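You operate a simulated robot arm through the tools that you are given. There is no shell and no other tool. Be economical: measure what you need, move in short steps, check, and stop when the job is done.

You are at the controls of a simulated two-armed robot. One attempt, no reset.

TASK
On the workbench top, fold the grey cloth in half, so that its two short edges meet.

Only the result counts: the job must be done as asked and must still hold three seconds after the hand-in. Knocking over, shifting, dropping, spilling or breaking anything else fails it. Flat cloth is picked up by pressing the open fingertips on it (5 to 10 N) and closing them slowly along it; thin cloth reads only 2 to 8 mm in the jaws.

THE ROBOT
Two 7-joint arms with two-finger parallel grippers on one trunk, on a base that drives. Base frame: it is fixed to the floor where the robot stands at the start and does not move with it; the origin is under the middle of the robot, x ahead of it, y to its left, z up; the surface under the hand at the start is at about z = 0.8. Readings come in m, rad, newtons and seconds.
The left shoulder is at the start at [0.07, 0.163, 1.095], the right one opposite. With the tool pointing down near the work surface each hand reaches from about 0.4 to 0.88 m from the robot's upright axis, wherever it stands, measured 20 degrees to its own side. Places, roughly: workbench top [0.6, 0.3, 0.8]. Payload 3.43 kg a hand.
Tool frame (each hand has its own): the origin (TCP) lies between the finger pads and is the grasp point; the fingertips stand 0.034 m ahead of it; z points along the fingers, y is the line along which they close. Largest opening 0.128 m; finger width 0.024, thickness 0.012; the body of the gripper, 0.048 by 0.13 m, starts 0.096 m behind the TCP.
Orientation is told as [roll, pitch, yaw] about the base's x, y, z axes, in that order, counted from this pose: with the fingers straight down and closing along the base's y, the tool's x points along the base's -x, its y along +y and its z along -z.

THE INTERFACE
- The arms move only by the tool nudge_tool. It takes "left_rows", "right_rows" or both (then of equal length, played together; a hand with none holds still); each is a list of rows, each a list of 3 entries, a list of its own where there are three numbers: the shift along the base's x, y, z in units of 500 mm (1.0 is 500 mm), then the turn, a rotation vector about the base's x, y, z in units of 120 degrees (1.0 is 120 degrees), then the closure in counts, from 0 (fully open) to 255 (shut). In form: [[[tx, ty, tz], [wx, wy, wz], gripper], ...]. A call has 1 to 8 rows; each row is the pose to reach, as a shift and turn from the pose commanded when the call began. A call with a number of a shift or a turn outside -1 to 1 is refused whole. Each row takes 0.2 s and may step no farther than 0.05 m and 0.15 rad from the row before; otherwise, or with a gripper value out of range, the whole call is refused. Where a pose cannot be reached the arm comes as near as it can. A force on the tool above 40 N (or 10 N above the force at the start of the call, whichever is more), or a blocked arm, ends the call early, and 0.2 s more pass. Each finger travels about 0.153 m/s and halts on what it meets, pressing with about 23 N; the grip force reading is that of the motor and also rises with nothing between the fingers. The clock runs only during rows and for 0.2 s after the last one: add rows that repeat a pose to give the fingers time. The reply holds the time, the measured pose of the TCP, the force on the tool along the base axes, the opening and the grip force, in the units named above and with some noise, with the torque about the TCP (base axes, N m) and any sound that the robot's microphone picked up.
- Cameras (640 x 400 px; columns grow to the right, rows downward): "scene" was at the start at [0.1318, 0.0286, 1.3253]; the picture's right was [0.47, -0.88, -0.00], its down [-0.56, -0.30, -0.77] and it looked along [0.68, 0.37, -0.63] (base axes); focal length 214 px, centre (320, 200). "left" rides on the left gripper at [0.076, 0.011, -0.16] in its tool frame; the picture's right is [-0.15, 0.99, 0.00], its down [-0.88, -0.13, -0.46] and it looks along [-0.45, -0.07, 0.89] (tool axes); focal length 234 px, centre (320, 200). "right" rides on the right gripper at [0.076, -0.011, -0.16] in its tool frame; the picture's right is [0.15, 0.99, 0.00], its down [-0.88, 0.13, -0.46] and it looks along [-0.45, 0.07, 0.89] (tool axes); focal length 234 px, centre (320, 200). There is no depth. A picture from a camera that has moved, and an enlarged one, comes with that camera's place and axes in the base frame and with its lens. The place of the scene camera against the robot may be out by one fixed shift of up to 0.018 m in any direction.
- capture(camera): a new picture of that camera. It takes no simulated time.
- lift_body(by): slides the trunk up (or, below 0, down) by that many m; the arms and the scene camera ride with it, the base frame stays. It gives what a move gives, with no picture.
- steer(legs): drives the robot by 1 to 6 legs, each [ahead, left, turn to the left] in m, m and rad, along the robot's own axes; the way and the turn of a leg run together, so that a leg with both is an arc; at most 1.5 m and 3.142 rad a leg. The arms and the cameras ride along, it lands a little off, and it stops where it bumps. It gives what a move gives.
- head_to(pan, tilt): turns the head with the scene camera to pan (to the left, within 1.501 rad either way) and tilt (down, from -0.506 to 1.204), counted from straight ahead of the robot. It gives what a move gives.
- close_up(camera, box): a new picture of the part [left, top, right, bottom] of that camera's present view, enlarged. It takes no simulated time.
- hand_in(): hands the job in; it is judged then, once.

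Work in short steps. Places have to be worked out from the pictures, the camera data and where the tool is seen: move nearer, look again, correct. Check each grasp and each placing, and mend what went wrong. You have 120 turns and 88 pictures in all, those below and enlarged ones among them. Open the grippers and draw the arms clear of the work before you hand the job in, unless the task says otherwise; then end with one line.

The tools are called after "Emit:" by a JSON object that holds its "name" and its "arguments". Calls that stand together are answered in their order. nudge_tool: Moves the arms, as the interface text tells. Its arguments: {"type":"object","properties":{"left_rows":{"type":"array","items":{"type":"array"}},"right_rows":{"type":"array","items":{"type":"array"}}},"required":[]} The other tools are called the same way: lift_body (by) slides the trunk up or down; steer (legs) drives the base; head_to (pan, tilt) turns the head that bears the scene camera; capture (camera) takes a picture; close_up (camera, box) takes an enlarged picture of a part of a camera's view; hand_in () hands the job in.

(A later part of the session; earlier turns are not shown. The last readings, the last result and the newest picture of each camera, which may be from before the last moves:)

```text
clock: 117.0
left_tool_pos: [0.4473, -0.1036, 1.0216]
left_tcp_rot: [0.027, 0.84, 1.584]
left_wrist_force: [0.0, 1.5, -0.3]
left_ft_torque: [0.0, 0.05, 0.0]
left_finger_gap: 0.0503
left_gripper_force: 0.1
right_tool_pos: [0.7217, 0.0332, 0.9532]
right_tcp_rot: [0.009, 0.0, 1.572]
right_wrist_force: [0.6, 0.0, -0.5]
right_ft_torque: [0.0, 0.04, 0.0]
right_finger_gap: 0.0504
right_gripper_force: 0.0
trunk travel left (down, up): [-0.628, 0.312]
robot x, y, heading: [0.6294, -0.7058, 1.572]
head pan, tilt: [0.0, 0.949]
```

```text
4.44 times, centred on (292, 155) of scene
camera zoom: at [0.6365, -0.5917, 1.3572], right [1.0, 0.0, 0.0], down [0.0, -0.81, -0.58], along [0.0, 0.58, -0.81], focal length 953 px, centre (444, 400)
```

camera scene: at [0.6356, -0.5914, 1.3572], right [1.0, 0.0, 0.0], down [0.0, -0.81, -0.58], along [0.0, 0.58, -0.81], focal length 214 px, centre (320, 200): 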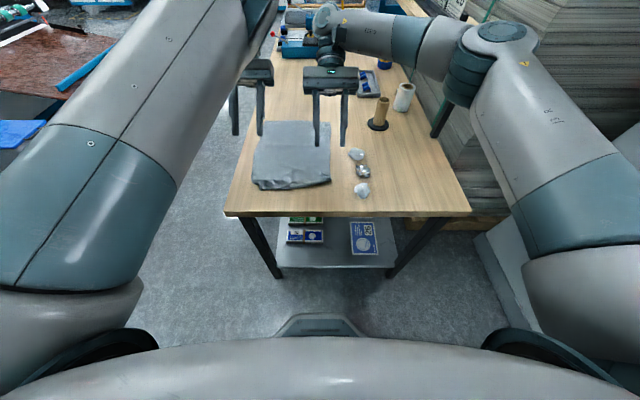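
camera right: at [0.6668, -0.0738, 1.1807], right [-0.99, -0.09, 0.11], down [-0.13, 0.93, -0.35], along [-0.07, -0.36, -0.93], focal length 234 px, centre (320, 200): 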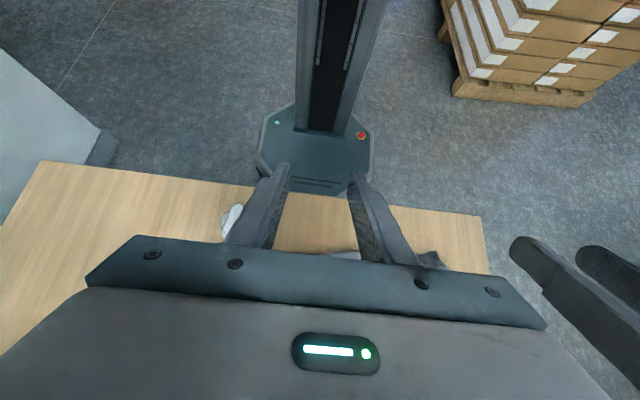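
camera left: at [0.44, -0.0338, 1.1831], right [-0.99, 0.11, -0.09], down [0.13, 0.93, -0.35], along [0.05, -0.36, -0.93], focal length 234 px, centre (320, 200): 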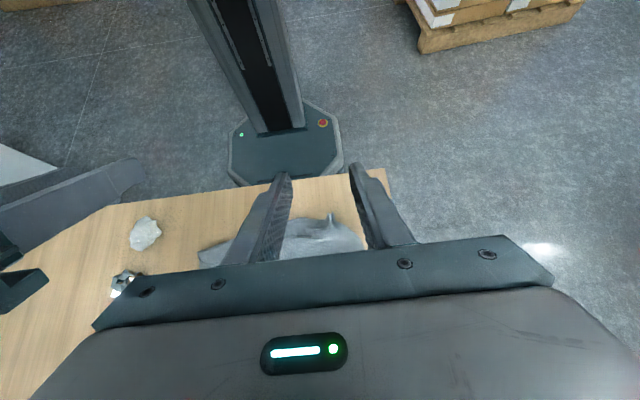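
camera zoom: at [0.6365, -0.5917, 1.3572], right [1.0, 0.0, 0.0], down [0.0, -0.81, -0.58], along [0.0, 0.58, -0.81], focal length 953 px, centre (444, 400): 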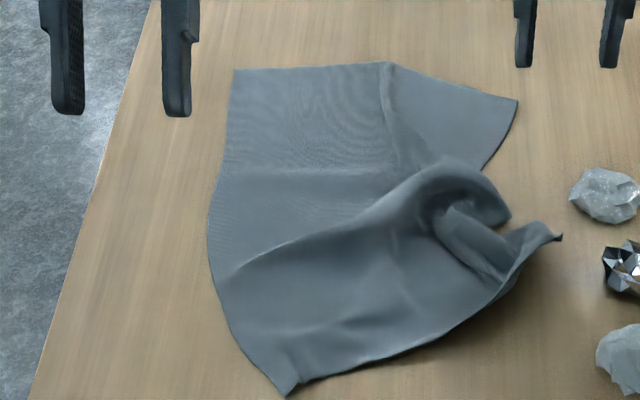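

The right-hand part is bunched and the cloth has turned about 13°. The near-left corner is at about (0.525, −0.19). I move the left hand out of the way and bring the right hand over that corner to straighten the cloth.

Emit:
{"name": "nudge_tool", "arguments": {"left_rows": [[[-0.06, 0, 0.02], [0, 0, 0], 155], [[-0.12, 0, 0.04], [0, 0, 0], 155], [[-0.18, 0, 0.06], [0, 0, 0], 155], [[-0.24, 0, 0.06], [0, 0, 0], 155], [[-0.3, 0, 0.06], [0, 0, 0], 155], [[-0.36, 0, 0.06], [0, 0, 0], 155], [[-0.4, 0, 0.06], [0, 0, 0], 155]], "right_rows": [[[-0.055, -0.058, -0.01], [0, 0, 0], 155], [[-0.11, -0.116, -0.02], [0, 0, 0], 155], [[-0.165, -0.174, -0.03], [0, 0, 0], 155], [[-0.22, -0.232, -0.05], [0, 0, 0], 155], [[-0.28, -0.29, -0.08], [0, 0, 0], 155], [[-0.335, -0.348, -0.12], [0, 0, 0], 155], [[-0.39, -0.406, -0.166], [0, 0, 0], 155]]}}

Emit:
{"name": "close_up", "arguments": {"camera": "right", "box": [120, 100, 520, 270]}}

```text
clock: 118.6
left_tool_pos: [0.2456, -0.1028, 1.0496]
left_tcp_rot: [0.03, 0.84, 1.583]
left_wrist_force: [0.1, 0.4, 0.4]
left_ft_torque: [0.02, -0.01, 0.05]
left_finger_gap: 0.0502
left_gripper_force: 0.1
right_tool_pos: [0.5212, -0.1711, 0.8677]
right_tcp_rot: [0.007, 0.001, 1.57]
right_wrist_force: [-0.3, -0.1, 0.0]
right_ft_torque: [0.03, -0.03, -0.01]
right_finger_gap: 0.0504
right_gripper_force: 0.1
trunk travel left (down, up): [-0.628, 0.312]
robot x, y, heading: [0.6256, -0.7054, 1.572]
head pan, tilt: [0.0, 0.949]
```

```text
1.60 times, centred on (320, 185) of right
camera zoom: at [0.5337, -0.2468, 1.0273], right [-0.99, -0.15, 0.01], down [-0.13, 0.88, 0.46], along [-0.07, 0.45, -0.89], focal length 375 px, centre (320, 224)
```

zoom: 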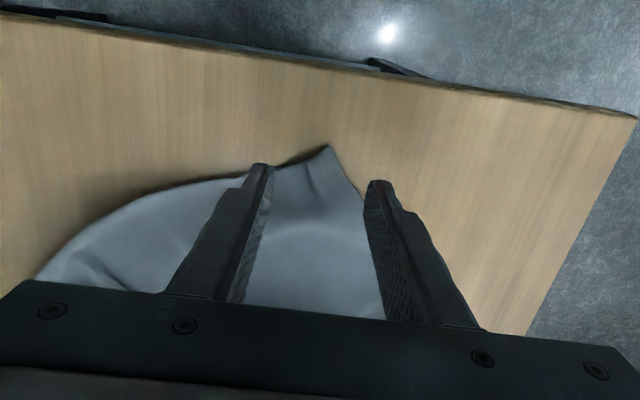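

The corner lies neatly between the right fingers. I descend, press and close slowly on it.

Emit:
{"name": "nudge_tool", "arguments": {"right_rows": [[[-0.004, 0.004, -0.04], [0, 0, 0], 165], [[-0.004, 0.004, -0.06], [0, 0, 0], 165], [[-0.004, 0.004, -0.067], [0, 0, 0], 165], [[-0.004, 0.004, -0.069], [0, 0, 0], 175], [[-0.004, 0.004, -0.069], [0, 0, 0], 195], [[-0.004, 0.004, -0.069], [0, 0, 0], 215], [[-0.004, 0.004, -0.069], [0, 0, 0], 235], [[-0.004, 0.004, -0.069], [0, 0, 0], 255]]}}

```text
clock: 120.4
left_tool_pos: [0.2464, -0.1044, 1.0506]
left_tcp_rot: [0.03, 0.84, 1.583]
left_wrist_force: [-0.5, 0.3, 0.6]
left_ft_torque: [-0.01, 0.0, 0.02]
left_finger_gap: 0.0498
left_gripper_force: 0.0
right_tool_pos: [0.524, -0.1688, 0.8354]
right_tcp_rot: [0.008, 0.0, 1.573]
right_wrist_force: [1.1, 0.6, 10.7]
right_ft_torque: [0.1, -0.08, 0.01]
right_finger_gap: 0.0034
right_gripper_force: 23.2
trunk travel left (down, up): [-0.628, 0.312]
robot x, y, heading: [0.627, -0.7056, 1.568]
head pan, tilt: [0.0, 0.949]
```

Held at 3.4 mm. I lift 4 cm, carry the corner 12 cm to the left, lower it and release.

Emit:
{"name": "nudge_tool", "arguments": {"right_rows": [[[0, 0, 0.04], [0, 0, 0], 255], [[-0.04, -0.005, 0.08], [0, 0, 0], 255], [[-0.1, -0.01, 0.08], [0, 0, 0], 255], [[-0.16, -0.01, 0.08], [0, 0, 0], 255], [[-0.22, -0.015, 0.06], [0, 0, 0], 255], [[-0.24, -0.02, 0.03], [0, 0, 0], 255], [[-0.24, -0.025, 0.005], [0, 0, 0], 255], [[-0.24, -0.025, 0.005], [0, 0, 0], 255]]}}

Emit:
{"name": "nudge_tool", "arguments": {"right_rows": [[[0, 0, 0], [0, 0, 0], 215], [[0, 0, 0], [0, 0, 0], 175], [[0, 0, 0.03], [0, 0, 0], 165], [[0, 0, 0.11], [0, 0, 0], 165], [[0.06, 0, 0.19], [0, 0, 0], 165], [[0.14, 0, 0.25], [0, 0, 0], 165], [[0.23, 0, 0.28], [0, 0, 0], 165], [[0.32, 0, 0.3], [0, 0, 0], 165]]}}

Emit:
{"name": "close_up", "arguments": {"camera": "scene", "box": [212, 110, 362, 210]}}

```text
clock: 122.2
left_tool_pos: [0.2464, -0.1031, 1.0492]
left_tcp_rot: [0.03, 0.84, 1.584]
left_wrist_force: [-0.4, 0.9, 0.0]
left_ft_torque: [-0.03, -0.03, 0.0]
left_finger_gap: 0.0501
left_gripper_force: 0.1
right_tool_pos: [0.4035, -0.1805, 0.8374]
right_tcp_rot: [0.009, 0.0, 1.571]
right_wrist_force: [-0.1, -0.1, 0.1]
right_ft_torque: [-0.02, 0.01, 0.02]
right_finger_gap: 0.0032
right_gripper_force: 22.7
trunk travel left (down, up): [-0.628, 0.312]
robot x, y, heading: [0.6273, -0.7032, 1.569]
head pan, tilt: [0.0, 0.949]
```

```text
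clock: 124.0
left_tool_pos: [0.2498, -0.1034, 1.0491]
left_tcp_rot: [0.03, 0.84, 1.586]
left_wrist_force: [-0.5, -0.9, -0.2]
left_ft_torque: [0.01, 0.06, -0.05]
left_finger_gap: 0.05
left_gripper_force: 0.1
right_tool_pos: [0.5647, -0.1795, 0.988]
right_tcp_rot: [0.01, 0.0, 1.572]
right_wrist_force: [-0.1, -0.1, -0.3]
right_ft_torque: [0.0, 0.04, 0.0]
right_finger_gap: 0.0452
right_gripper_force: 0.0
trunk travel left (down, up): [-0.628, 0.312]
robot x, y, heading: [0.627, -0.703, 1.57]
head pan, tilt: [0.0, 0.949]
```

```text
4.00 times, centred on (287, 160) of scene
camera zoom: at [0.6378, -0.592, 1.3573], right [1.0, 0.0, 0.0], down [0.0, -0.81, -0.58], along [0.0, 0.58, -0.81], focal length 858 px, centre (452, 360)
```

zoom: 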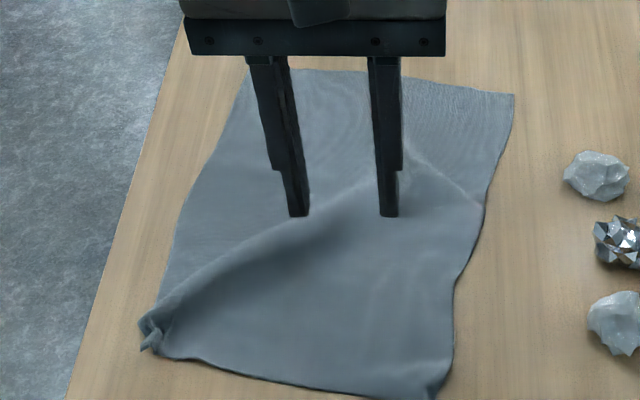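

The cloth is nearly flat again: corners at about (0.39, −0.18), (0.62, −0.23), (0.70, 0.14) and (0.42, 0.18). I drive ahead 10 cm and bring the right hand over the far-right corner, to pull it towards +y.

Emit:
{"name": "steer", "arguments": {"legs": [[0.1, 0, 0]]}}

Emit:
{"name": "nudge_tool", "arguments": {"right_rows": [[[0.035, 0.06, -0.01], [0, 0, 0], 165], [[0.07, 0.12, -0.02], [0, 0, 0], 165], [[0.106, 0.18, -0.04], [0, 0, 0], 165], [[0.14, 0.24, -0.07], [0, 0, 0], 165], [[0.175, 0.3, -0.11], [0, 0, 0], 165], [[0.21, 0.36, -0.16], [0, 0, 0], 165], [[0.246, 0.42, -0.21], [0, 0, 0], 165], [[0.246, 0.42, -0.24], [0, 0, 0], 165]]}}

Emit:
{"name": "close_up", "arguments": {"camera": "right", "box": [120, 100, 520, 270]}}

```text
clock: 125.1
left_tool_pos: [0.2474, -0.0026, 1.0495]
left_tcp_rot: [0.029, 0.838, 1.584]
left_wrist_force: [0.4, 0.6, 0.9]
left_ft_torque: [-0.04, -0.04, 0.02]
left_finger_gap: 0.0503
left_gripper_force: 0.1
right_tool_pos: [0.562, -0.0787, 0.9883]
right_tcp_rot: [0.01, 0.0, 1.571]
right_wrist_force: [-0.9, 0.2, 0.2]
right_ft_torque: [-0.01, -0.01, 0.0]
right_finger_gap: 0.0452
right_gripper_force: 0.0
trunk travel left (down, up): [-0.628, 0.312]
robot x, y, heading: [0.6322, -0.6042, 1.568]
head pan, tilt: [0.0, 0.949]
```

```text
clock: 126.9
left_tool_pos: [0.247, -0.0034, 1.0491]
left_tcp_rot: [0.029, 0.839, 1.583]
left_wrist_force: [1.1, -0.2, 0.2]
left_ft_torque: [0.01, 0.01, 0.0]
left_finger_gap: 0.05
left_gripper_force: 0.1
right_tool_pos: [0.6856, 0.1311, 0.8669]
right_tcp_rot: [0.009, 0.0, 1.57]
right_wrist_force: [-0.2, -0.6, 0.5]
right_ft_torque: [0.0, 0.0, 0.01]
right_finger_gap: 0.0452
right_gripper_force: 0.1
trunk travel left (down, up): [-0.628, 0.312]
robot x, y, heading: [0.6361, -0.6046, 1.566]
head pan, tilt: [0.0, 0.949]
```

```text
1.60 times, centred on (320, 185) of right
camera zoom: at [0.698, 0.0543, 1.0264], right [-0.99, -0.15, 0.01], down [-0.13, 0.88, 0.46], along [-0.07, 0.45, -0.89], focal length 375 px, centre (320, 224)
```

zoom: 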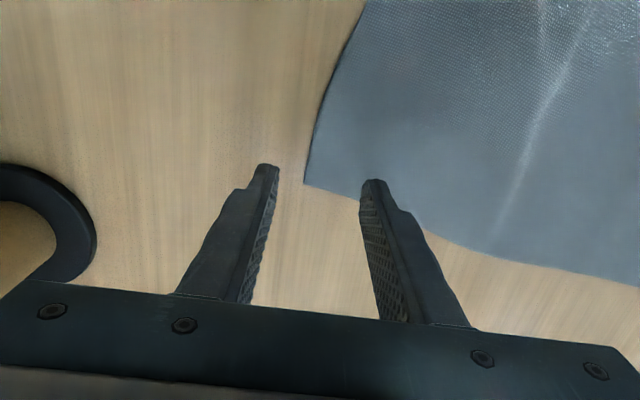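

The corner is at (0.695, 0.142). I shift 17 mm inwards, press and close.

Emit:
{"name": "nudge_tool", "arguments": {"right_rows": [[[-0.035, -0.002, -0.04], [0, 0, 0], 165], [[-0.035, -0.002, -0.06], [0, 0, 0], 165], [[-0.035, -0.002, -0.066], [0, 0, 0], 165], [[-0.035, -0.002, -0.068], [0, 0, 0], 175], [[-0.035, -0.002, -0.068], [0, 0, 0], 195], [[-0.035, -0.002, -0.068], [0, 0, 0], 215], [[-0.035, -0.002, -0.068], [0, 0, 0], 235], [[-0.035, -0.002, -0.068], [0, 0, 0], 255]]}}

```text
clock: 128.7
left_tool_pos: [0.2479, -0.0045, 1.0505]
left_tcp_rot: [0.029, 0.838, 1.585]
left_wrist_force: [-0.3, 0.1, -0.2]
left_ft_torque: [0.0, 0.02, -0.02]
left_finger_gap: 0.05
left_gripper_force: 0.1
right_tool_pos: [0.6681, 0.1291, 0.8348]
right_tcp_rot: [0.008, -0.004, 1.571]
right_wrist_force: [-1.7, 2.5, 17.5]
right_ft_torque: [0.09, -0.03, 0.0]
right_finger_gap: 0.0032
right_gripper_force: 23.4
trunk travel left (down, up): [-0.628, 0.312]
robot x, y, heading: [0.6285, -0.6016, 1.567]
head pan, tilt: [0.0, 0.949]
```

Held at 3.2 mm. I lift 3 cm and pull this corner 5.5 cm towards +y, then lower and release.

Emit:
{"name": "nudge_tool", "arguments": {"right_rows": [[[0, 0, 0.04], [0, 0, 0], 255], [[0.005, 0.03, 0.05], [0, 0, 0], 255], [[0.01, 0.06, 0.05], [0, 0, 0], 255], [[0.015, 0.09, 0.04], [0, 0, 0], 255], [[0.02, 0.12, 0.02], [0, 0, 0], 255], [[0.02, 0.12, 0.004], [0, 0, 0], 255], [[0.02, 0.12, 0.004], [0, 0, 0], 200], [[0.02, 0.12, 0.004], [0, 0, 0], 165]]}}

Emit:
{"name": "nudge_tool", "arguments": {"right_rows": [[[0, 0, 0.06], [0, 0, 0], 165], [[0, -0.02, 0.14], [0, 0, 0], 165], [[0.06, -0.06, 0.2], [0, 0, 0], 165], [[0.12, -0.1, 0.24], [0, 0, 0], 165], [[0.18, -0.14, 0.26], [0, 0, 0], 165]]}}

Emit:
{"name": "close_up", "arguments": {"camera": "scene", "box": [207, 110, 377, 230]}}

```text
clock: 130.5
left_tool_pos: [0.2478, -0.0038, 1.0485]
left_tcp_rot: [0.03, 0.84, 1.584]
left_wrist_force: [-0.6, 0.7, -0.3]
left_ft_torque: [0.02, -0.02, 0.03]
left_finger_gap: 0.0503
left_gripper_force: 0.0
right_tool_pos: [0.677, 0.189, 0.8351]
right_tcp_rot: [0.009, -0.001, 1.57]
right_wrist_force: [-0.2, 0.9, 3.8]
right_ft_torque: [0.0, -0.05, 0.01]
right_finger_gap: 0.045
right_gripper_force: 0.2
trunk travel left (down, up): [-0.628, 0.312]
robot x, y, heading: [0.628, -0.603, 1.569]
head pan, tilt: [0.0, 0.949]
```

```text
clock: 131.7
left_tool_pos: [0.2484, -0.0035, 1.0506]
left_tcp_rot: [0.032, 0.839, 1.585]
left_wrist_force: [0.6, -0.5, 0.1]
left_ft_torque: [-0.02, 0.03, -0.02]
left_finger_gap: 0.0502
left_gripper_force: 0.0
right_tool_pos: [0.7688, 0.1175, 0.9674]
right_tcp_rot: [0.011, 0.001, 1.571]
right_wrist_force: [0.3, 0.3, 0.3]
right_ft_torque: [0.0, 0.0, -0.01]
right_finger_gap: 0.0452
right_gripper_force: 0.0
trunk travel left (down, up): [-0.628, 0.312]
robot x, y, heading: [0.6288, -0.6033, 1.567]
head pan, tilt: [0.0, 0.949]
```

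```text
3.33 times, centred on (292, 170) of scene
camera zoom: at [0.6377, -0.4933, 1.3574], right [1.0, 0.0, 0.0], down [0.0, -0.81, -0.58], along [0.0, 0.58, -0.81], focal length 715 px, centre (413, 300)
```

zoom: 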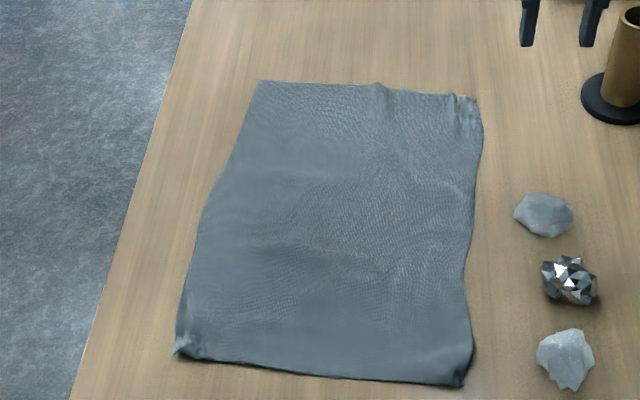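

The cloth is flat again, turned about 5°. Its corners are FL (0.449, 0.235), FR (0.713, 0.205), NL (0.420, −0.151) and NR (0.684, −0.186). I will fold the far edge towards me, gripping with fingers tilted forward and finishing tilted back, which is the natural direction for the arms. I shift 3.5 cm right and pose both hands at +60° above the far corners.

Emit:
{"name": "steer", "arguments": {"legs": [[0, -0.035, 0]]}}

Emit:
{"name": "nudge_tool", "arguments": {"left_rows": [[[0.02, 0.02, 0], [0.064, 0, 0], 165], [[0.05, 0.05, 0], [0.129, 0, 0], 165], [[0.08, 0.08, 0], [0.193, 0, 0], 165], [[0.11, 0.11, 0], [0.257, 0, 0], 165], [[0.14, 0.14, 0], [0.321, 0, 0], 165], [[0.17, 0.17, 0], [0.386, 0, 0], 165], [[0.2, 0.2, 0], [0.45, 0, 0], 165]]}}

Emit:
{"name": "nudge_tool", "arguments": {"left_rows": [[[0.027, 0.03, -0.02], [0.064, 0, 0], 165], [[0.055, 0.06, -0.05], [0.129, 0, 0], 165], [[0.082, 0.09, -0.09], [0.193, 0, 0], 165], [[0.11, 0.12, -0.13], [0.257, 0, 0], 165], [[0.137, 0.15, -0.17], [0.321, 0, 0], 165], [[0.165, 0.18, -0.21], [0.386, 0, 0], 165], [[0.192, 0.206, -0.25], [0.45, 0, 0], 165]], "right_rows": [[[-0.03, 0.01, 0], [0.071, 0, 0], 165], [[-0.07, 0.03, -0.01], [0.143, 0, 0], 165], [[-0.1, 0.05, -0.02], [0.214, 0, 0], 165], [[-0.14, 0.07, -0.03], [0.286, 0, 0], 165], [[-0.18, 0.09, -0.05], [0.357, 0, 0], 165], [[-0.21, 0.105, -0.07], [0.429, 0, 0], 165], [[-0.242, 0.12, -0.09], [0.5, 0, 0], 165]]}}

Emit:
{"name": "capture", "arguments": {"camera": "left"}}

```text
clock: 132.6
left_tool_pos: [0.2797, -0.0041, 1.0488]
left_tcp_rot: [0.026, 0.84, 1.582]
left_wrist_force: [-0.1, 0.5, 0.3]
left_ft_torque: [-0.03, -0.05, -0.02]
left_finger_gap: 0.0504
left_gripper_force: 0.1
right_tool_pos: [0.799, 0.1196, 0.967]
right_tcp_rot: [0.007, -0.001, 1.571]
right_wrist_force: [-1.1, -0.1, 0.2]
right_ft_torque: [-0.03, -0.04, 0.03]
right_finger_gap: 0.0452
right_gripper_force: 0.0
trunk travel left (down, up): [-0.628, 0.312]
robot x, y, heading: [0.6645, -0.6002, 1.57]
head pan, tilt: [0.0, 0.949]
```

```text
clock: 134.2
left_tool_pos: [0.3683, 0.0907, 1.0365]
left_tcp_rot: [0.013, -0.085, 1.603]
left_wrist_force: [-0.4, 0.0, 0.5]
left_ft_torque: [-0.01, -0.03, 0.02]
left_finger_gap: 0.0453
left_gripper_force: 0.1
right_tool_pos: [0.8004, 0.119, 0.967]
right_tcp_rot: [0.01, -0.001, 1.571]
right_wrist_force: [-0.5, 0.2, -0.5]
right_ft_torque: [0.01, 0.04, 0.0]
right_finger_gap: 0.045
right_gripper_force: 0.1
trunk travel left (down, up): [-0.628, 0.312]
robot x, y, heading: [0.6652, -0.6036, 1.569]
head pan, tilt: [0.0, 0.949]
```

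```text
clock: 135.8
left_tool_pos: [0.3913, 0.2062, 0.9283]
left_tcp_rot: [0.005, -1.005, 1.587]
left_wrist_force: [0.1, 0.1, -0.6]
left_ft_torque: [0.01, 0.0, 0.01]
left_finger_gap: 0.0452
left_gripper_force: 0.0
left hand out of reach, approached as far as the arm can: row 3, 4, 5, 6, 7
right_tool_pos: [0.6791, 0.1795, 0.9207]
right_tcp_rot: [0.005, -1.047, 1.574]
right_wrist_force: [0.8, 0.6, 0.3]
right_ft_torque: [-0.01, 0.01, -0.01]
right_finger_gap: 0.0453
right_gripper_force: 0.1
trunk travel left (down, up): [-0.628, 0.312]
robot x, y, heading: [0.6654, -0.6027, 1.566]
head pan, tilt: [0.0, 0.949]
```

```text
14 pictures are left
camera left: at [0.385, 0.0294, 0.9485], right [-0.99, 0.06, 0.13], down [0.13, 0.09, 0.99], along [0.05, 0.99, -0.1], focal length 234 px, centre (320, 200)
```

left: 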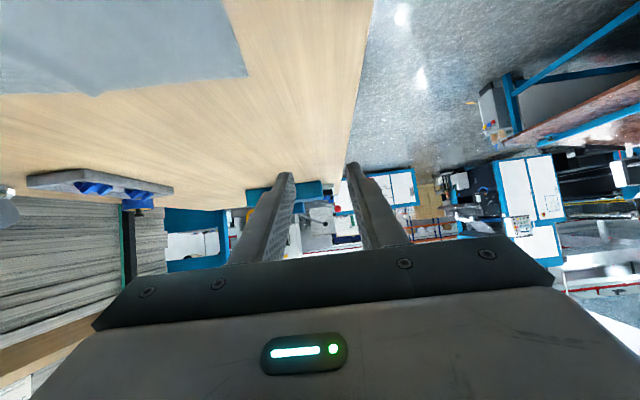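

The left hand can only come in to x=0.39 at this distance, but further ahead it has more freedom. I back the base off 11 cm and push both hands forward by that amount, with the left moving inward.

Emit:
{"name": "steer", "arguments": {"legs": [[-0.11, -0.01, 0]]}}

Emit:
{"name": "nudge_tool", "arguments": {"left_rows": [[[0.0, 0.06, 0], [0.01, 0, 0], 165], [[0.02, 0.12, 0], [0.02, 0, 0], 165], [[0.06, 0.17, 0], [0.02, 0, 0], 165], [[0.1, 0.21, 0], [0.02, 0, 0], 165], [[0.14, 0.21, 0], [0.02, 0, 0], 165], [[0.16, 0.21, -0.01], [0.02, 0, 0], 165]], "right_rows": [[[0, 0.04, 0], [0, 0, 0], 165], [[0, 0.08, 0], [0, 0, 0], 165], [[0, 0.12, 0], [0, 0, 0], 165], [[-0.005, 0.16, 0], [0, 0, 0], 165], [[-0.01, 0.2, 0], [0, 0, 0], 165], [[-0.012, 0.22, 0], [0, 0, 0], 165]]}}

```text
clock: 137.0
left_tool_pos: [0.4011, 0.0922, 0.9298]
left_tcp_rot: [0.003, -1.008, 1.592]
left_wrist_force: [0.1, 0.2, 0.4]
left_ft_torque: [0.03, -0.01, 0.01]
left_finger_gap: 0.045
left_gripper_force: 0.1
right_tool_pos: [0.6897, 0.07, 0.9217]
right_tcp_rot: [0.004, -1.047, 1.576]
right_wrist_force: [-0.3, 0.0, -0.4]
right_ft_torque: [-0.01, 0.0, -0.02]
right_finger_gap: 0.0451
right_gripper_force: 0.1
trunk travel left (down, up): [-0.628, 0.312]
robot x, y, heading: [0.6713, -0.7148, 1.573]
head pan, tilt: [0.0, 0.949]
```

```text
clock: 138.4
left_tool_pos: [0.4738, 0.2041, 0.9228]
left_tcp_rot: [-0.001, -1.049, 1.596]
left_wrist_force: [-0.2, 0.2, -0.5]
left_ft_torque: [-0.02, -0.01, 0.04]
left_finger_gap: 0.0452
left_gripper_force: 0.1
left hand out of reach, approached as far as the arm can: row 6
right_tool_pos: [0.6818, 0.1807, 0.9196]
right_tcp_rot: [0.006, -1.048, 1.578]
right_wrist_force: [0.2, 0.2, 0.4]
right_ft_torque: [0.01, -0.01, -0.01]
right_finger_gap: 0.0452
right_gripper_force: 0.0
trunk travel left (down, up): [-0.628, 0.312]
robot x, y, heading: [0.6777, -0.7128, 1.575]
head pan, tilt: [0.0, 0.949]
```

Both hands are at the targets with a 60° tilt. I lower the trunk 8 cm and check alignment with the hand cameras.

Emit:
{"name": "lift_body", "arguments": {"by": -0.08}}

Emit:
{"name": "close_up", "arguments": {"camera": "left", "box": [160, 60, 480, 260]}}

Emit:
{"name": "close_up", "arguments": {"camera": "right", "box": [160, 60, 480, 260]}}

```text
clock: 139.6
left_tool_pos: [0.4736, 0.2021, 0.8447]
left_tcp_rot: [0.003, -1.048, 1.594]
left_wrist_force: [0.1, -0.2, -0.7]
left_ft_torque: [-0.02, 0.02, -0.03]
left_finger_gap: 0.0452
left_gripper_force: 0.2
right_tool_pos: [0.6816, 0.1787, 0.8435]
right_tcp_rot: [0.005, -1.048, 1.575]
right_wrist_force: [-0.3, -0.3, -0.3]
right_ft_torque: [-0.05, 0.01, 0.02]
right_finger_gap: 0.0455
right_gripper_force: 0.0
trunk travel left (down, up): [-0.548, 0.392]
robot x, y, heading: [0.6743, -0.7121, 1.57]
head pan, tilt: [0.0, 0.949]
```

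```text
2.00 times, centred on (320, 160) of left
camera zoom: at [0.4682, 0.0268, 0.8575], right [-0.99, 0.05, 0.13], down [0.13, 0.05, 0.99], along [0.04, 1.0, -0.05], focal length 468 px, centre (320, 280)
```

zoom: 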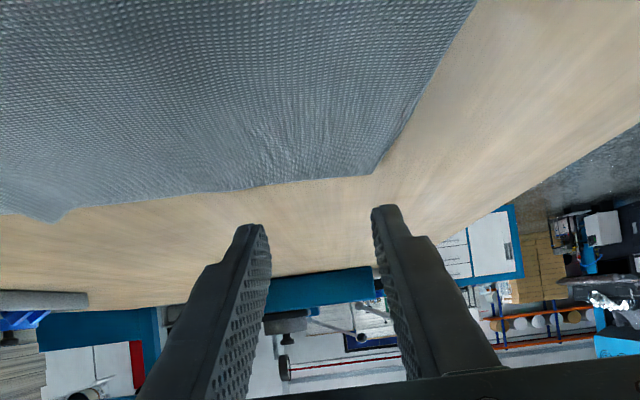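

```text
2.00 times, centred on (320, 160) of right
camera zoom: at [0.6947, 0.0033, 0.8565], right [-0.99, -0.08, -0.12], down [-0.13, 0.04, 0.99], along [-0.08, 1.0, -0.05], focal length 468 px, centre (320, 280)
```

zoom: 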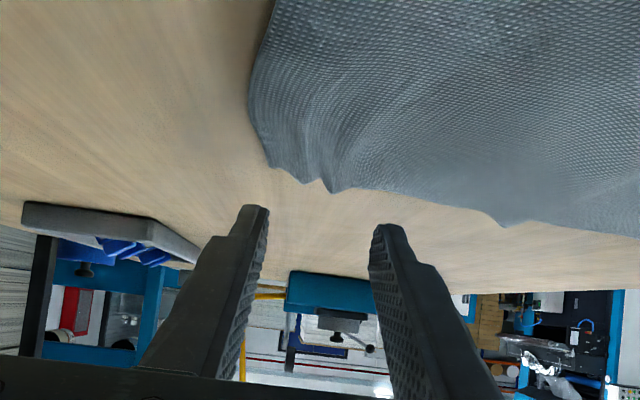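

The cloth edge is just beyond the fingertips as planned. I make small corrections and lower to just above contact.

Emit:
{"name": "nudge_tool", "arguments": {"left_rows": [[[0, 0.006, -0.015], [0, 0, 0], 160], [[0, 0.006, -0.026], [0, 0, 0], 160], [[0, 0.006, -0.03], [0, 0, 0], 160]], "right_rows": [[[-0.012, -0.006, -0.015], [0, 0, 0], 160], [[-0.012, -0.006, -0.024], [0, 0, 0], 160], [[-0.012, -0.006, -0.028], [0, 0, 0], 160]]}}

```text
clock: 140.4
left_tool_pos: [0.4742, 0.2062, 0.8288]
left_tcp_rot: [-0.001, -1.047, 1.595]
left_wrist_force: [0.0, 0.6, 1.0]
left_ft_torque: [0.03, 0.01, 0.04]
left_finger_gap: 0.048
left_gripper_force: 0.1
right_tool_pos: [0.6763, 0.1775, 0.8293]
right_tcp_rot: [0.005, -1.049, 1.576]
right_wrist_force: [-0.3, 0.6, 0.4]
right_ft_torque: [0.04, -0.03, -0.01]
right_finger_gap: 0.0477
right_gripper_force: 0.0
trunk travel left (down, up): [-0.548, 0.392]
robot x, y, heading: [0.6767, -0.7128, 1.573]
head pan, tilt: [0.0, 0.949]
```

Contact is imminent; I creep down 1.5 mm more on each side.

Emit:
{"name": "nudge_tool", "arguments": {"left_rows": [[[0, 0, -0.002], [0, 0, 0], 160], [[0, 0, -0.0035], [0, 0, 0], 160], [[0, 0, -0.0035], [0, 0, 0], 160]], "right_rows": [[[0, 0, -0.002], [0, 0, 0], 160], [[0, 0, -0.004], [0, 0, 0], 160], [[0, 0, -0.004], [0, 0, 0], 160]]}}

```text
clock: 141.2
left_tool_pos: [0.4736, 0.2063, 0.8296]
left_tcp_rot: [0.002, -1.049, 1.593]
left_wrist_force: [-1.1, 0.7, 5.2]
left_ft_torque: [0.12, 0.01, -0.02]
left_finger_gap: 0.0475
left_gripper_force: 0.1
right_tool_pos: [0.6755, 0.1756, 0.8285]
right_tcp_rot: [0.007, -1.051, 1.575]
right_wrist_force: [1.0, 2.6, 6.4]
right_ft_torque: [0.22, -0.12, 0.0]
right_finger_gap: 0.0478
right_gripper_force: 0.4
trunk travel left (down, up): [-0.548, 0.392]
robot x, y, heading: [0.6724, -0.7123, 1.57]
head pan, tilt: [0.0, 0.949]
```

Both press at 5–6 N. I close both slowly.

Emit:
{"name": "nudge_tool", "arguments": {"left_rows": [[[0, 0, -0.001], [0, 0, 0], 170], [[0, 0, -0.001], [0, 0, 0], 182], [[0, 0, -0.001], [0, 0, 0], 194], [[0, 0, -0.001], [0, 0, 0], 206], [[0, 0, -0.001], [0, 0, 0], 218], [[0, 0, -0.001], [0, 0, 0], 230], [[0, 0, -0.001], [0, 0, 0], 243], [[0, 0, -0.001], [0, 0, 0], 255]], "right_rows": [[[0, 0, -0.001], [0, 0, 0], 170], [[0, 0, -0.001], [0, 0, 0], 182], [[0, 0, -0.001], [0, 0, 0], 194], [[0, 0, -0.001], [0, 0, 0], 206], [[0, 0, -0.001], [0, 0, 0], 218], [[0, 0, -0.001], [0, 0, 0], 230], [[0, 0, -0.001], [0, 0, 0], 243], [[0, 0, -0.001], [0, 0, 0], 255]]}}

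```text
clock: 143.0
left_tool_pos: [0.4763, 0.2052, 0.8297]
left_tcp_rot: [0.0, -1.052, 1.595]
left_wrist_force: [6.7, -1.1, 5.2]
left_ft_torque: [0.1, -0.16, -0.11]
left_finger_gap: 0.002
left_gripper_force: 22.9
right_tool_pos: [0.6736, 0.1749, 0.8289]
right_tcp_rot: [0.008, -1.052, 1.577]
right_wrist_force: [-7.2, 1.2, 14.3]
right_ft_torque: [0.35, 0.18, 0.2]
right_finger_gap: 0.0027
right_gripper_force: 23.2
trunk travel left (down, up): [-0.548, 0.392]
robot x, y, heading: [0.6732, -0.7126, 1.573]
head pan, tilt: [0.0, 0.949]
```

Both hold (2–3 mm, 23 N, pulling against each other). I lift the trunk 6 cm and then swing the arms through the first half of the arc, from +60° to +6°.

Emit:
{"name": "lift_body", "arguments": {"by": 0.06}}

Emit:
{"name": "nudge_tool", "arguments": {"left_rows": [[[0.004, 0, 0], [-0.0643, 0, 0], 255], [[0.002, -0.02, 0.036], [-0.129, 0, 0], 255], [[-0.003, -0.056, 0.104], [-0.193, 0, 0], 255], [[-0.008, -0.106, 0.16], [-0.257, 0, 0], 255], [[-0.014, -0.168, 0.202], [-0.321, 0, 0], 255], [[-0.02, -0.237, 0.226], [-0.386, 0, 0], 255], [[-0.026, -0.312, 0.234], [-0.45, 0, 0], 255]], "right_rows": [[[0, 0, 0], [-0.0643, 0, 0], 255], [[-0.002, -0.02, 0.036], [-0.129, 0, 0], 255], [[-0.006, -0.056, 0.104], [-0.193, 0, 0], 255], [[-0.01, -0.106, 0.16], [-0.257, 0, 0], 255], [[-0.016, -0.168, 0.202], [-0.321, 0, 0], 255], [[-0.022, -0.237, 0.226], [-0.386, 0, 0], 255], [[-0.028, -0.312, 0.234], [-0.45, 0, 0], 255]]}}

Emit:
{"name": "capture", "arguments": {"camera": "scene"}}

```text
clock: 144.0
left_tool_pos: [0.4747, 0.2064, 0.8864]
left_tcp_rot: [0.001, -1.049, 1.593]
left_wrist_force: [8.4, -0.7, -0.8]
left_ft_torque: [-0.03, -0.22, -0.14]
left_finger_gap: 0.0018
left_gripper_force: 22.9
right_tool_pos: [0.6745, 0.1762, 0.885]
right_tcp_rot: [0.007, -1.049, 1.576]
right_wrist_force: [-8.5, 0.6, -0.7]
right_ft_torque: [0.03, 0.27, 0.22]
right_finger_gap: 0.0029
right_gripper_force: 22.7
trunk travel left (down, up): [-0.608, 0.332]
robot x, y, heading: [0.6741, -0.7126, 1.572]
head pan, tilt: [0.0, 0.949]
```

```text
clock: 145.6
left_tool_pos: [0.4629, 0.0492, 1.0052]
left_tcp_rot: [0.02, -0.103, 1.582]
left_wrist_force: [8.1, -1.1, -1.4]
left_ft_torque: [-0.05, -0.28, 0.13]
left_finger_gap: 0.002
left_gripper_force: 22.9
right_tool_pos: [0.6636, 0.0178, 1.0025]
right_tcp_rot: [0.01, -0.103, 1.575]
right_wrist_force: [-8.4, 1.8, 1.1]
right_ft_torque: [0.08, 0.3, -0.07]
right_finger_gap: 0.0027
right_gripper_force: 22.6
trunk travel left (down, up): [-0.608, 0.332]
robot x, y, heading: [0.6736, -0.7122, 1.573]
head pan, tilt: [0.0, 0.949]
```

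```text
11 pictures are left
camera scene: at [0.68, -0.603, 1.3374], right [1.0, 0.0, 0.0], down [0.0, -0.81, -0.58], along [0.0, 0.58, -0.81], focal length 214 px, centre (320, 200)
```

scene: 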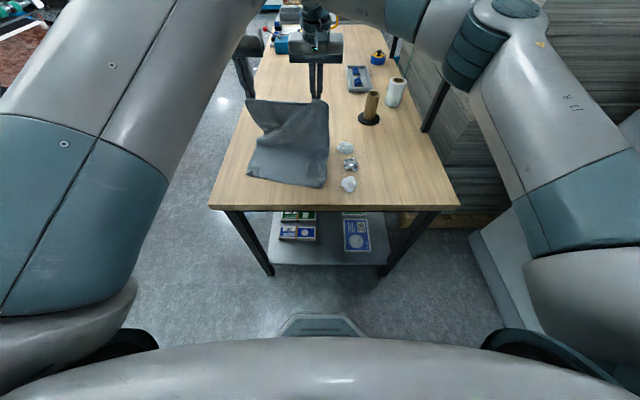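

Both corners are carried well. I back the base off 8.5 cm to move past the apex, then look closely at the near edge.

Emit:
{"name": "steer", "arguments": {"legs": [[-0.085, 0, 0]]}}

Emit:
{"name": "close_up", "arguments": {"camera": "scene", "box": [220, 50, 380, 170]}}

```text
clock: 146.6
left_tool_pos: [0.4641, -0.0342, 1.005]
left_tcp_rot: [0.019, -0.107, 1.578]
left_wrist_force: [9.6, -0.9, -0.9]
left_ft_torque: [-0.04, -0.25, 0.11]
left_finger_gap: 0.0021
left_gripper_force: 23.3
right_tool_pos: [0.6639, -0.0663, 1.0027]
right_tcp_rot: [0.011, -0.105, 1.572]
right_wrist_force: [-9.1, 0.7, -0.4]
right_ft_torque: [0.06, 0.37, -0.05]
right_finger_gap: 0.0028
right_gripper_force: 22.9
trunk travel left (down, up): [-0.608, 0.332]
robot x, y, heading: [0.6795, -0.7996, 1.568]
head pan, tilt: [0.0, 0.949]
```

```text
3.33 times, centred on (300, 110) of scene
camera zoom: at [0.6801, -0.6868, 1.3373], right [1.0, 0.0, 0.0], down [0.0, -0.81, -0.58], along [0.0, 0.58, -0.81], focal length 715 px, centre (387, 500)
```

zoom: 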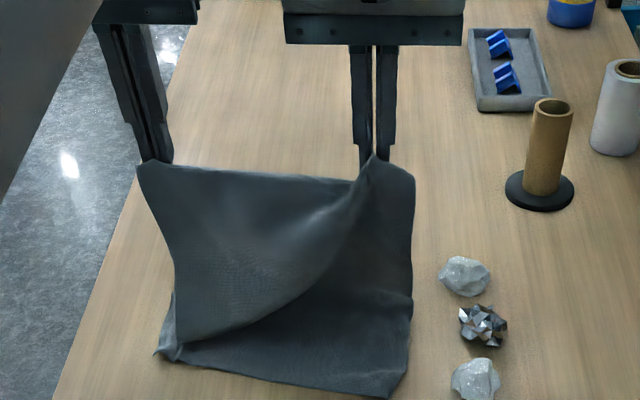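

The near edge lies at about (0.432, −0.11) to (0.693, −0.17). I swing both hands down the near side, tilting back to −48° and aiming the held edge at it.

Emit:
{"name": "nudge_tool", "arguments": {"left_rows": [[[0, -0.021, -0.012], [-0.064, 0, 0], 255], [[0, -0.04, -0.04], [-0.129, 0, 0], 255], [[0, -0.06, -0.086], [-0.193, 0, 0], 255], [[0, -0.072, -0.13], [-0.257, 0, 0], 255], [[0, -0.084, -0.17], [-0.321, 0, 0], 255], [[0, -0.09, -0.2], [-0.386, 0, 0], 255], [[0, -0.092, -0.22], [-0.45, 0, 0], 255]], "right_rows": [[[0, -0.03, -0.012], [-0.064, 0, 0], 255], [[0, -0.055, -0.04], [-0.129, 0, 0], 255], [[0, -0.082, -0.086], [-0.193, 0, 0], 255], [[0, -0.1, -0.13], [-0.257, 0, 0], 255], [[0, -0.116, -0.17], [-0.321, 0, 0], 255], [[0, -0.125, -0.2], [-0.386, 0, 0], 255], [[0, -0.128, -0.22], [-0.45, 0, 0], 255]]}}

Emit:
{"name": "close_up", "arguments": {"camera": "scene", "box": [220, 50, 380, 170]}}

```text
clock: 148.2
left_tool_pos: [0.4321, -0.1492, 0.9167]
left_tcp_rot: [0.027, 0.811, 1.58]
left_wrist_force: [18.0, -3.2, -4.1]
left_ft_torque: [0.03, -0.22, 0.53]
left_finger_gap: 0.0016
left_gripper_force: 23.1
left hand out of reach, approached as far as the arm can: row 5, 6, 7
right_tool_pos: [0.6395, -0.19, 0.8826]
right_tcp_rot: [0.022, 0.797, 1.577]
right_wrist_force: [-16.7, 3.8, 2.6]
right_ft_torque: [-0.09, 0.41, -0.71]
right_finger_gap: 0.003
right_gripper_force: 22.7
right hand out of reach, approached as far as the arm can: row 5, 6, 7
trunk travel left (down, up): [-0.608, 0.332]
robot x, y, heading: [0.6729, -0.7954, 1.569]
head pan, tilt: [0.0, 0.949]
```

```text
3.33 times, centred on (300, 110) of scene
camera zoom: at [0.682, -0.6851, 1.3372], right [1.0, 0.0, 0.0], down [0.0, -0.81, -0.58], along [0.0, 0.58, -0.81], focal length 715 px, centre (387, 500)
```

zoom: 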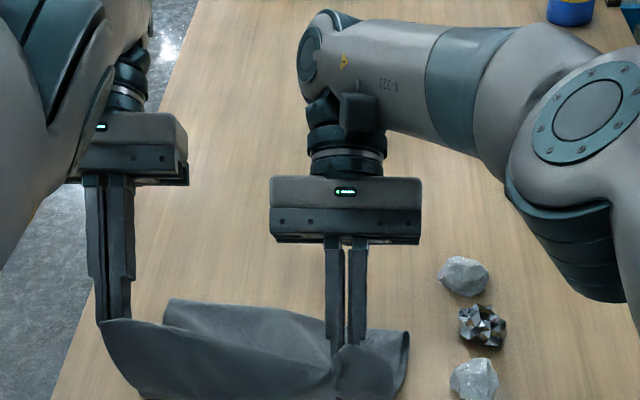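

The arms could not reach that tilt here, so both hands ended up about 6 cm too far out. I drive the base ahead 6.5 cm and 2.5 cm right to correct, and look again.

Emit:
{"name": "steer", "arguments": {"legs": [[0.065, -0.025, 0]]}}

Emit:
{"name": "close_up", "arguments": {"camera": "scene", "box": [210, 80, 370, 200]}}

```text
clock: 149.2
left_tool_pos: [0.453, -0.0859, 0.9166]
left_tcp_rot: [0.029, 0.808, 1.586]
left_wrist_force: [24.4, -4.8, -5.3]
left_ft_torque: [0.07, -0.28, 0.74]
left_finger_gap: 0.0016
left_gripper_force: 22.8
right_tool_pos: [0.6649, -0.1262, 0.8826]
right_tcp_rot: [0.014, 0.795, 1.574]
right_wrist_force: [-23.5, 5.7, 4.2]
right_ft_torque: [-0.11, 0.49, -0.86]
right_finger_gap: 0.003
right_gripper_force: 23.1
trunk travel left (down, up): [-0.608, 0.332]
robot x, y, heading: [0.6985, -0.7363, 1.57]
head pan, tilt: [0.0, 0.949]
```

```text
3.33 times, centred on (290, 140) of scene
camera zoom: at [0.7058, -0.6215, 1.3373], right [1.0, 0.0, 0.0], down [0.0, -0.81, -0.58], along [0.0, 0.58, -0.81], focal length 715 px, centre (420, 400)
```

zoom: 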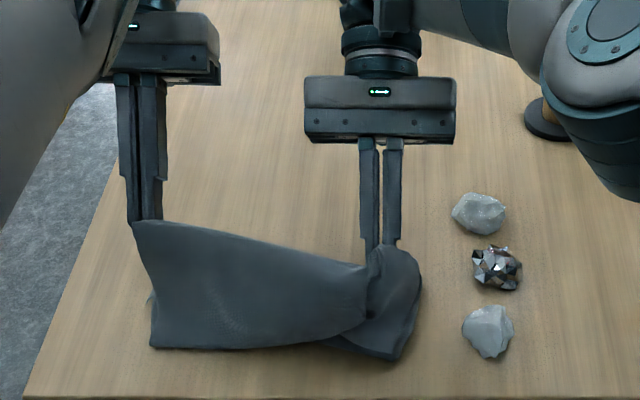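

The sideways overshoot dragged the fold line back, so the upper layer is slack and hangs in a belly. I raise both hands and swing them back over the apex to relay the lower layer.

Emit:
{"name": "nudge_tool", "arguments": {"left_rows": [[[0.01, 0.0, 0.05], [0.063, 0, 0], 255], [[0.02, 0.02, 0.09], [0.126, 0, 0], 255], [[0.024, 0.05, 0.12], [0.189, 0, 0], 255], [[0.024, 0.09, 0.14], [0.252, 0, 0], 255], [[0.024, 0.14, 0.16], [0.315, 0, 0], 255], [[0.024, 0.185, 0.17], [0.378, 0, 0], 255], [[0.024, 0.23, 0.176], [0.44, 0, 0], 255]], "right_rows": [[[0, 0.0, 0.07], [0.063, 0, 0], 255], [[0, 0.02, 0.13], [0.126, 0, 0], 255], [[0, 0.05, 0.17], [0.189, 0, 0], 255], [[0, 0.09, 0.2], [0.252, 0, 0], 255], [[0, 0.14, 0.22], [0.315, 0, 0], 255], [[0, 0.19, 0.235], [0.378, 0, 0], 255], [[0, 0.24, 0.24], [0.44, 0, 0], 255]]}}

Emit:
{"name": "steer", "arguments": {"legs": [[0.12, 0, 0]]}}

Emit:
{"name": "close_up", "arguments": {"camera": "scene", "box": [200, 80, 380, 230]}}

```text
clock: 150.8
left_tool_pos: [0.4661, 0.0281, 1.0056]
left_tcp_rot: [0.018, -0.116, 1.581]
left_wrist_force: [0.8, 0.0, -0.2]
left_ft_torque: [-0.04, -0.07, 0.0]
left_finger_gap: 0.0015
left_gripper_force: 23.1
right_tool_pos: [0.6647, -0.0065, 1.004]
right_tcp_rot: [0.01, -0.131, 1.573]
right_wrist_force: [-0.6, 0.4, -1.0]
right_ft_torque: [0.01, 0.04, -0.02]
right_finger_gap: 0.0027
right_gripper_force: 23.1
trunk travel left (down, up): [-0.608, 0.332]
robot x, y, heading: [0.6988, -0.7311, 1.568]
head pan, tilt: [0.0, 0.949]
```

```text
clock: 152.1
left_tool_pos: [0.4645, 0.1468, 1.0058]
left_tcp_rot: [0.017, -0.115, 1.581]
left_wrist_force: [0.5, 0.2, 1.2]
left_ft_torque: [-0.03, -0.06, -0.03]
left_finger_gap: 0.0016
left_gripper_force: 23.2
right_tool_pos: [0.6626, 0.1128, 1.0035]
right_tcp_rot: [0.012, -0.13, 1.573]
right_wrist_force: [-0.9, 0.7, 1.1]
right_ft_torque: [0.01, 0.03, 0.0]
right_finger_gap: 0.0026
right_gripper_force: 23.2
trunk travel left (down, up): [-0.608, 0.332]
robot x, y, heading: [0.7036, -0.6153, 1.57]
head pan, tilt: [0.0, 0.949]
```

```text
2.67 times, centred on (290, 155) of scene
camera zoom: at [0.7051, -0.5033, 1.3374], right [1.0, 0.0, 0.0], down [0.0, -0.81, -0.58], along [0.0, 0.58, -0.81], focal length 572 px, centre (400, 320)
```

zoom: 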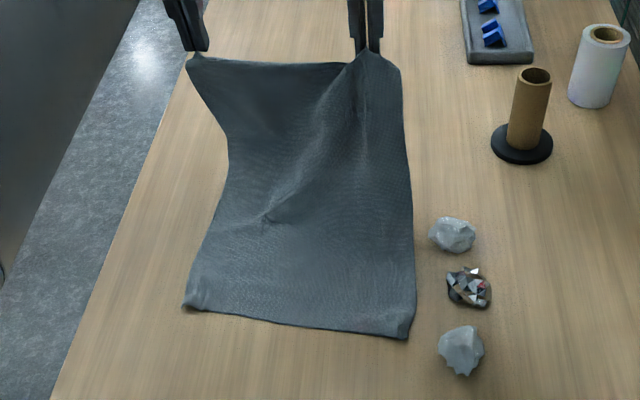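

The lower layer is clean and flat, with the near edge at (0.452, −0.10) to (0.711, −0.143). I move the base to 7.5 cm back and 1.8 cm right, lower the trunk a little, and then repeat the swing within reach.

Emit:
{"name": "steer", "arguments": {"legs": [[-0.075, -0.018, 0]]}}

Emit:
{"name": "lift_body", "arguments": {"by": -0.04}}

Emit:
{"name": "nudge_tool", "arguments": {"left_rows": [[[0, -0.043, -0.005], [-0.063, 0, 0], 255], [[0, -0.086, -0.02], [-0.126, 0, 0], 255], [[0, -0.127, -0.04], [-0.189, 0, 0], 255], [[0, -0.165, -0.07], [-0.252, 0, 0], 255], [[0, -0.2, -0.1], [-0.315, 0, 0], 255], [[0, -0.23, -0.13], [-0.378, 0, 0], 255], [[0, -0.254, -0.16], [-0.44, 0, 0], 255]], "right_rows": [[[0, -0.043, -0.005], [-0.063, 0, 0], 255], [[0, -0.086, -0.02], [-0.126, 0, 0], 255], [[0, -0.127, -0.04], [-0.189, 0, 0], 255], [[0, -0.165, -0.07], [-0.252, 0, 0], 255], [[0, -0.2, -0.1], [-0.315, 0, 0], 255], [[0, -0.23, -0.13], [-0.378, 0, 0], 255], [[0, -0.254, -0.16], [-0.44, 0, 0], 255]]}}

Emit:
{"name": "close_up", "arguments": {"camera": "scene", "box": [200, 60, 380, 210]}}

```text
clock: 153.1
left_tool_pos: [0.4837, 0.0721, 1.0048]
left_tcp_rot: [0.018, -0.116, 1.584]
left_wrist_force: [1.9, -0.5, -0.7]
left_ft_torque: [0.02, -0.06, 0.05]
left_finger_gap: 0.0016
left_gripper_force: 23.1
right_tool_pos: [0.6808, 0.0369, 1.0023]
right_tcp_rot: [0.01, -0.129, 1.576]
right_wrist_force: [-0.7, -0.2, 0.7]
right_ft_torque: [0.06, 0.03, 0.01]
right_finger_gap: 0.0025
right_gripper_force: 23.2
trunk travel left (down, up): [-0.608, 0.332]
robot x, y, heading: [0.713, -0.6893, 1.578]
head pan, tilt: [0.0, 0.949]
```

```text
clock: 154.0
left_tool_pos: [0.4817, 0.0735, 0.9648]
left_tcp_rot: [0.017, -0.116, 1.582]
left_wrist_force: [0.8, -0.4, -0.3]
left_ft_torque: [-0.02, -0.06, 0.01]
left_finger_gap: 0.0014
left_gripper_force: 23.0
right_tool_pos: [0.6807, 0.0395, 0.9637]
right_tcp_rot: [0.01, -0.129, 1.577]
right_wrist_force: [-1.2, 0.5, -0.3]
right_ft_torque: [0.01, 0.06, -0.02]
right_finger_gap: 0.0026
right_gripper_force: 22.7
trunk travel left (down, up): [-0.568, 0.372]
robot x, y, heading: [0.7139, -0.6916, 1.574]
head pan, tilt: [0.0, 0.949]
```

```text
clock: 155.6
left_tool_pos: [0.4796, -0.0548, 0.8847]
left_tcp_rot: [0.028, 0.808, 1.586]
left_wrist_force: [1.6, -0.2, -0.5]
left_ft_torque: [-0.03, -0.03, 0.09]
left_finger_gap: 0.0015
left_gripper_force: 23.1
right_tool_pos: [0.6773, -0.0899, 0.8851]
right_tcp_rot: [0.014, 0.793, 1.579]
right_wrist_force: [-1.7, -0.1, -0.5]
right_ft_torque: [0.0, 0.02, -0.05]
right_finger_gap: 0.0025
right_gripper_force: 23.0
trunk travel left (down, up): [-0.568, 0.372]
robot x, y, heading: [0.7198, -0.6892, 1.575]
head pan, tilt: [0.0, 0.949]
```

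```text
2.67 times, centred on (290, 135) of scene
camera zoom: at [0.7213, -0.5767, 1.2973], right [1.0, 0.0, 0.0], down [0.0, -0.81, -0.58], along [0.0, 0.58, -0.81], focal length 572 px, centre (400, 373)
```

zoom: 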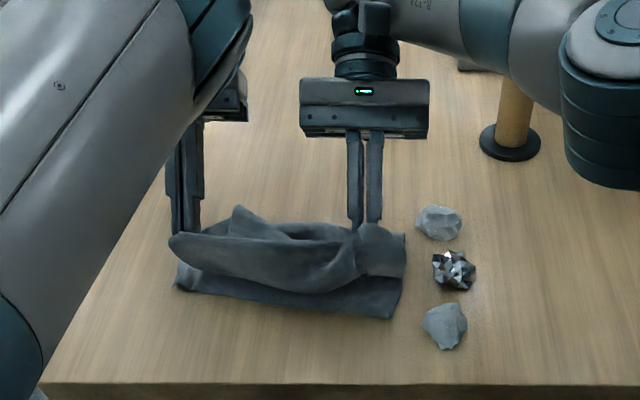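

This is much better: the upper edge hangs just inside the lower near edge. I back off 1.6 cm and lower the trunk 4.8 cm to lay it down.

Emit:
{"name": "steer", "arguments": {"legs": [[-0.016, 0, 0]]}}

Emit:
{"name": "lift_body", "arguments": {"by": -0.048}}

Emit:
{"name": "close_up", "arguments": {"camera": "scene", "box": [220, 90, 370, 190]}}

```text
clock: 156.3
left_tool_pos: [0.4828, -0.0703, 0.8837]
left_tcp_rot: [0.03, 0.808, 1.589]
left_wrist_force: [0.9, -1.0, 0.2]
left_ft_torque: [-0.01, -0.02, 0.04]
left_finger_gap: 0.0015
left_gripper_force: 23.3
right_tool_pos: [0.6786, -0.1047, 0.8836]
right_tcp_rot: [0.018, 0.795, 1.58]
right_wrist_force: [-1.2, -0.1, -0.7]
right_ft_torque: [0.01, 0.06, -0.06]
right_finger_gap: 0.0027
right_gripper_force: 23.0
trunk travel left (down, up): [-0.568, 0.372]
robot x, y, heading: [0.7202, -0.7035, 1.577]
head pan, tilt: [0.0, 0.949]
```

```text
clock: 157.2
left_tool_pos: [0.4827, -0.0706, 0.8372]
left_tcp_rot: [0.032, 0.806, 1.589]
left_wrist_force: [0.6, 0.0, 0.3]
left_ft_torque: [0.01, -0.01, 0.04]
left_finger_gap: 0.0015
left_gripper_force: 23.7
right_tool_pos: [0.6784, -0.1051, 0.8362]
right_tcp_rot: [0.018, 0.792, 1.581]
right_wrist_force: [-0.7, 0.4, 0.7]
right_ft_torque: [0.03, 0.05, -0.03]
right_finger_gap: 0.0027
right_gripper_force: 23.3
trunk travel left (down, up): [-0.52, 0.42]
robot x, y, heading: [0.7142, -0.7026, 1.571]
head pan, tilt: [0.0, 0.949]
```

```text
4.00 times, centred on (295, 140) of scene
camera zoom: at [0.7238, -0.5931, 1.2494], right [1.0, 0.0, 0.0], down [0.0, -0.81, -0.58], along [0.0, 0.58, -0.81], focal length 858 px, centre (420, 440)
```

zoom: 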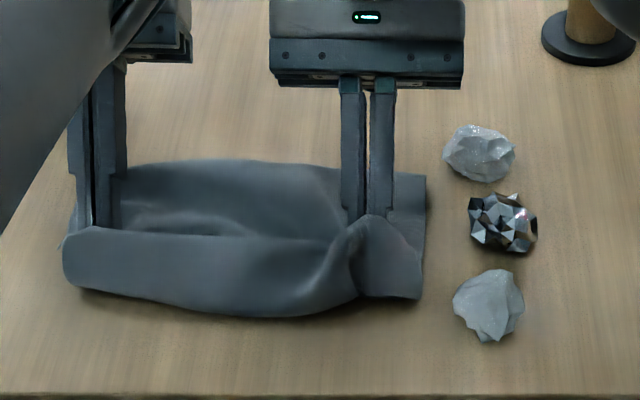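

The held edge sits right over the lower near edge (both at y≈−0.105 on the left and −0.138 on the right), though the upper layer bellies about 4 cm out in front. I release here and withdraw up along the fingers; the belly can be pushed back afterwards.

Emit:
{"name": "nudge_tool", "arguments": {"left_rows": [[[0, 0, -0.006], [0, 0, 0], 255], [[0, 0, -0.006], [0, 0, 0], 235], [[0, 0, -0.006], [0, 0, 0], 215], [[0, 0, -0.006], [0, 0, 0], 200], [[0, 0.03, 0.025], [0, 0, 0], 200], [[0, 0.08, 0.08], [0, 0, 0], 200], [[0, 0.12, 0.15], [0, 0, 0], 200], [[-0.03, 0.15, 0.22], [0, 0, 0], 200]], "right_rows": [[[0, 0, -0.005], [0, 0, 0], 255], [[0, 0, -0.005], [0, 0, 0], 235], [[0, 0, -0.005], [0, 0, 0], 215], [[0, 0, -0.005], [0, 0, 0], 200], [[0, 0.03, 0.025], [0, 0, 0], 200], [[0, 0.08, 0.08], [0, 0, 0], 200], [[0, 0.12, 0.15], [0, 0, 0], 200], [[0.03, 0.15, 0.22], [0, 0, 0], 200]]}}

Emit:
{"name": "lift_body", "arguments": {"by": 0.08}}

Emit:
{"name": "close_up", "arguments": {"camera": "scene", "box": [210, 80, 370, 200]}}

```text
clock: 159.0
left_tool_pos: [0.4702, -0.0754, 0.9054]
left_tcp_rot: [0.031, 0.801, 1.589]
left_wrist_force: [-0.3, 0.2, 0.1]
left_ft_torque: [-0.02, -0.01, 0.0]
left_finger_gap: 0.0274
left_gripper_force: 0.1
left hand out of reach, approached as far as the arm can: row 5, 6, 7, 8
right_tool_pos: [0.7096, -0.0947, 0.9175]
right_tcp_rot: [0.02, 0.788, 1.58]
right_wrist_force: [1.4, -0.6, -0.1]
right_ft_torque: [0.01, 0.05, -0.02]
right_finger_gap: 0.0278
right_gripper_force: 0.0
right hand out of reach, approached as far as the arm can: row 5, 6, 7, 8
trunk travel left (down, up): [-0.52, 0.42]
robot x, y, heading: [0.7172, -0.7008, 1.576]
head pan, tilt: [0.0, 0.949]
```

```text
clock: 160.2
left_tool_pos: [0.4688, -0.0742, 0.9839]
left_tcp_rot: [0.032, 0.802, 1.588]
left_wrist_force: [0.6, -0.4, -0.3]
left_ft_torque: [-0.01, -0.01, -0.03]
left_finger_gap: 0.0275
left_gripper_force: 0.1
right_tool_pos: [0.7118, -0.0931, 0.996]
right_tcp_rot: [0.017, 0.792, 1.579]
right_wrist_force: [-0.3, 0.6, 0.6]
right_ft_torque: [-0.06, 0.01, -0.01]
right_finger_gap: 0.0275
right_gripper_force: 0.0
trunk travel left (down, up): [-0.6, 0.34]
robot x, y, heading: [0.7183, -0.7058, 1.575]
head pan, tilt: [0.0, 0.949]
```

```text
3.33 times, centred on (290, 140) of scene
camera zoom: at [0.7236, -0.5923, 1.3292], right [1.0, 0.0, 0.0], down [0.0, -0.81, -0.58], along [0.0, 0.58, -0.81], focal length 715 px, centre (420, 400)
```

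zoom: 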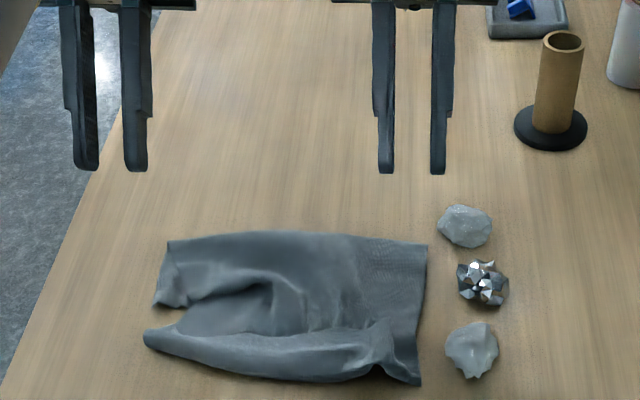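

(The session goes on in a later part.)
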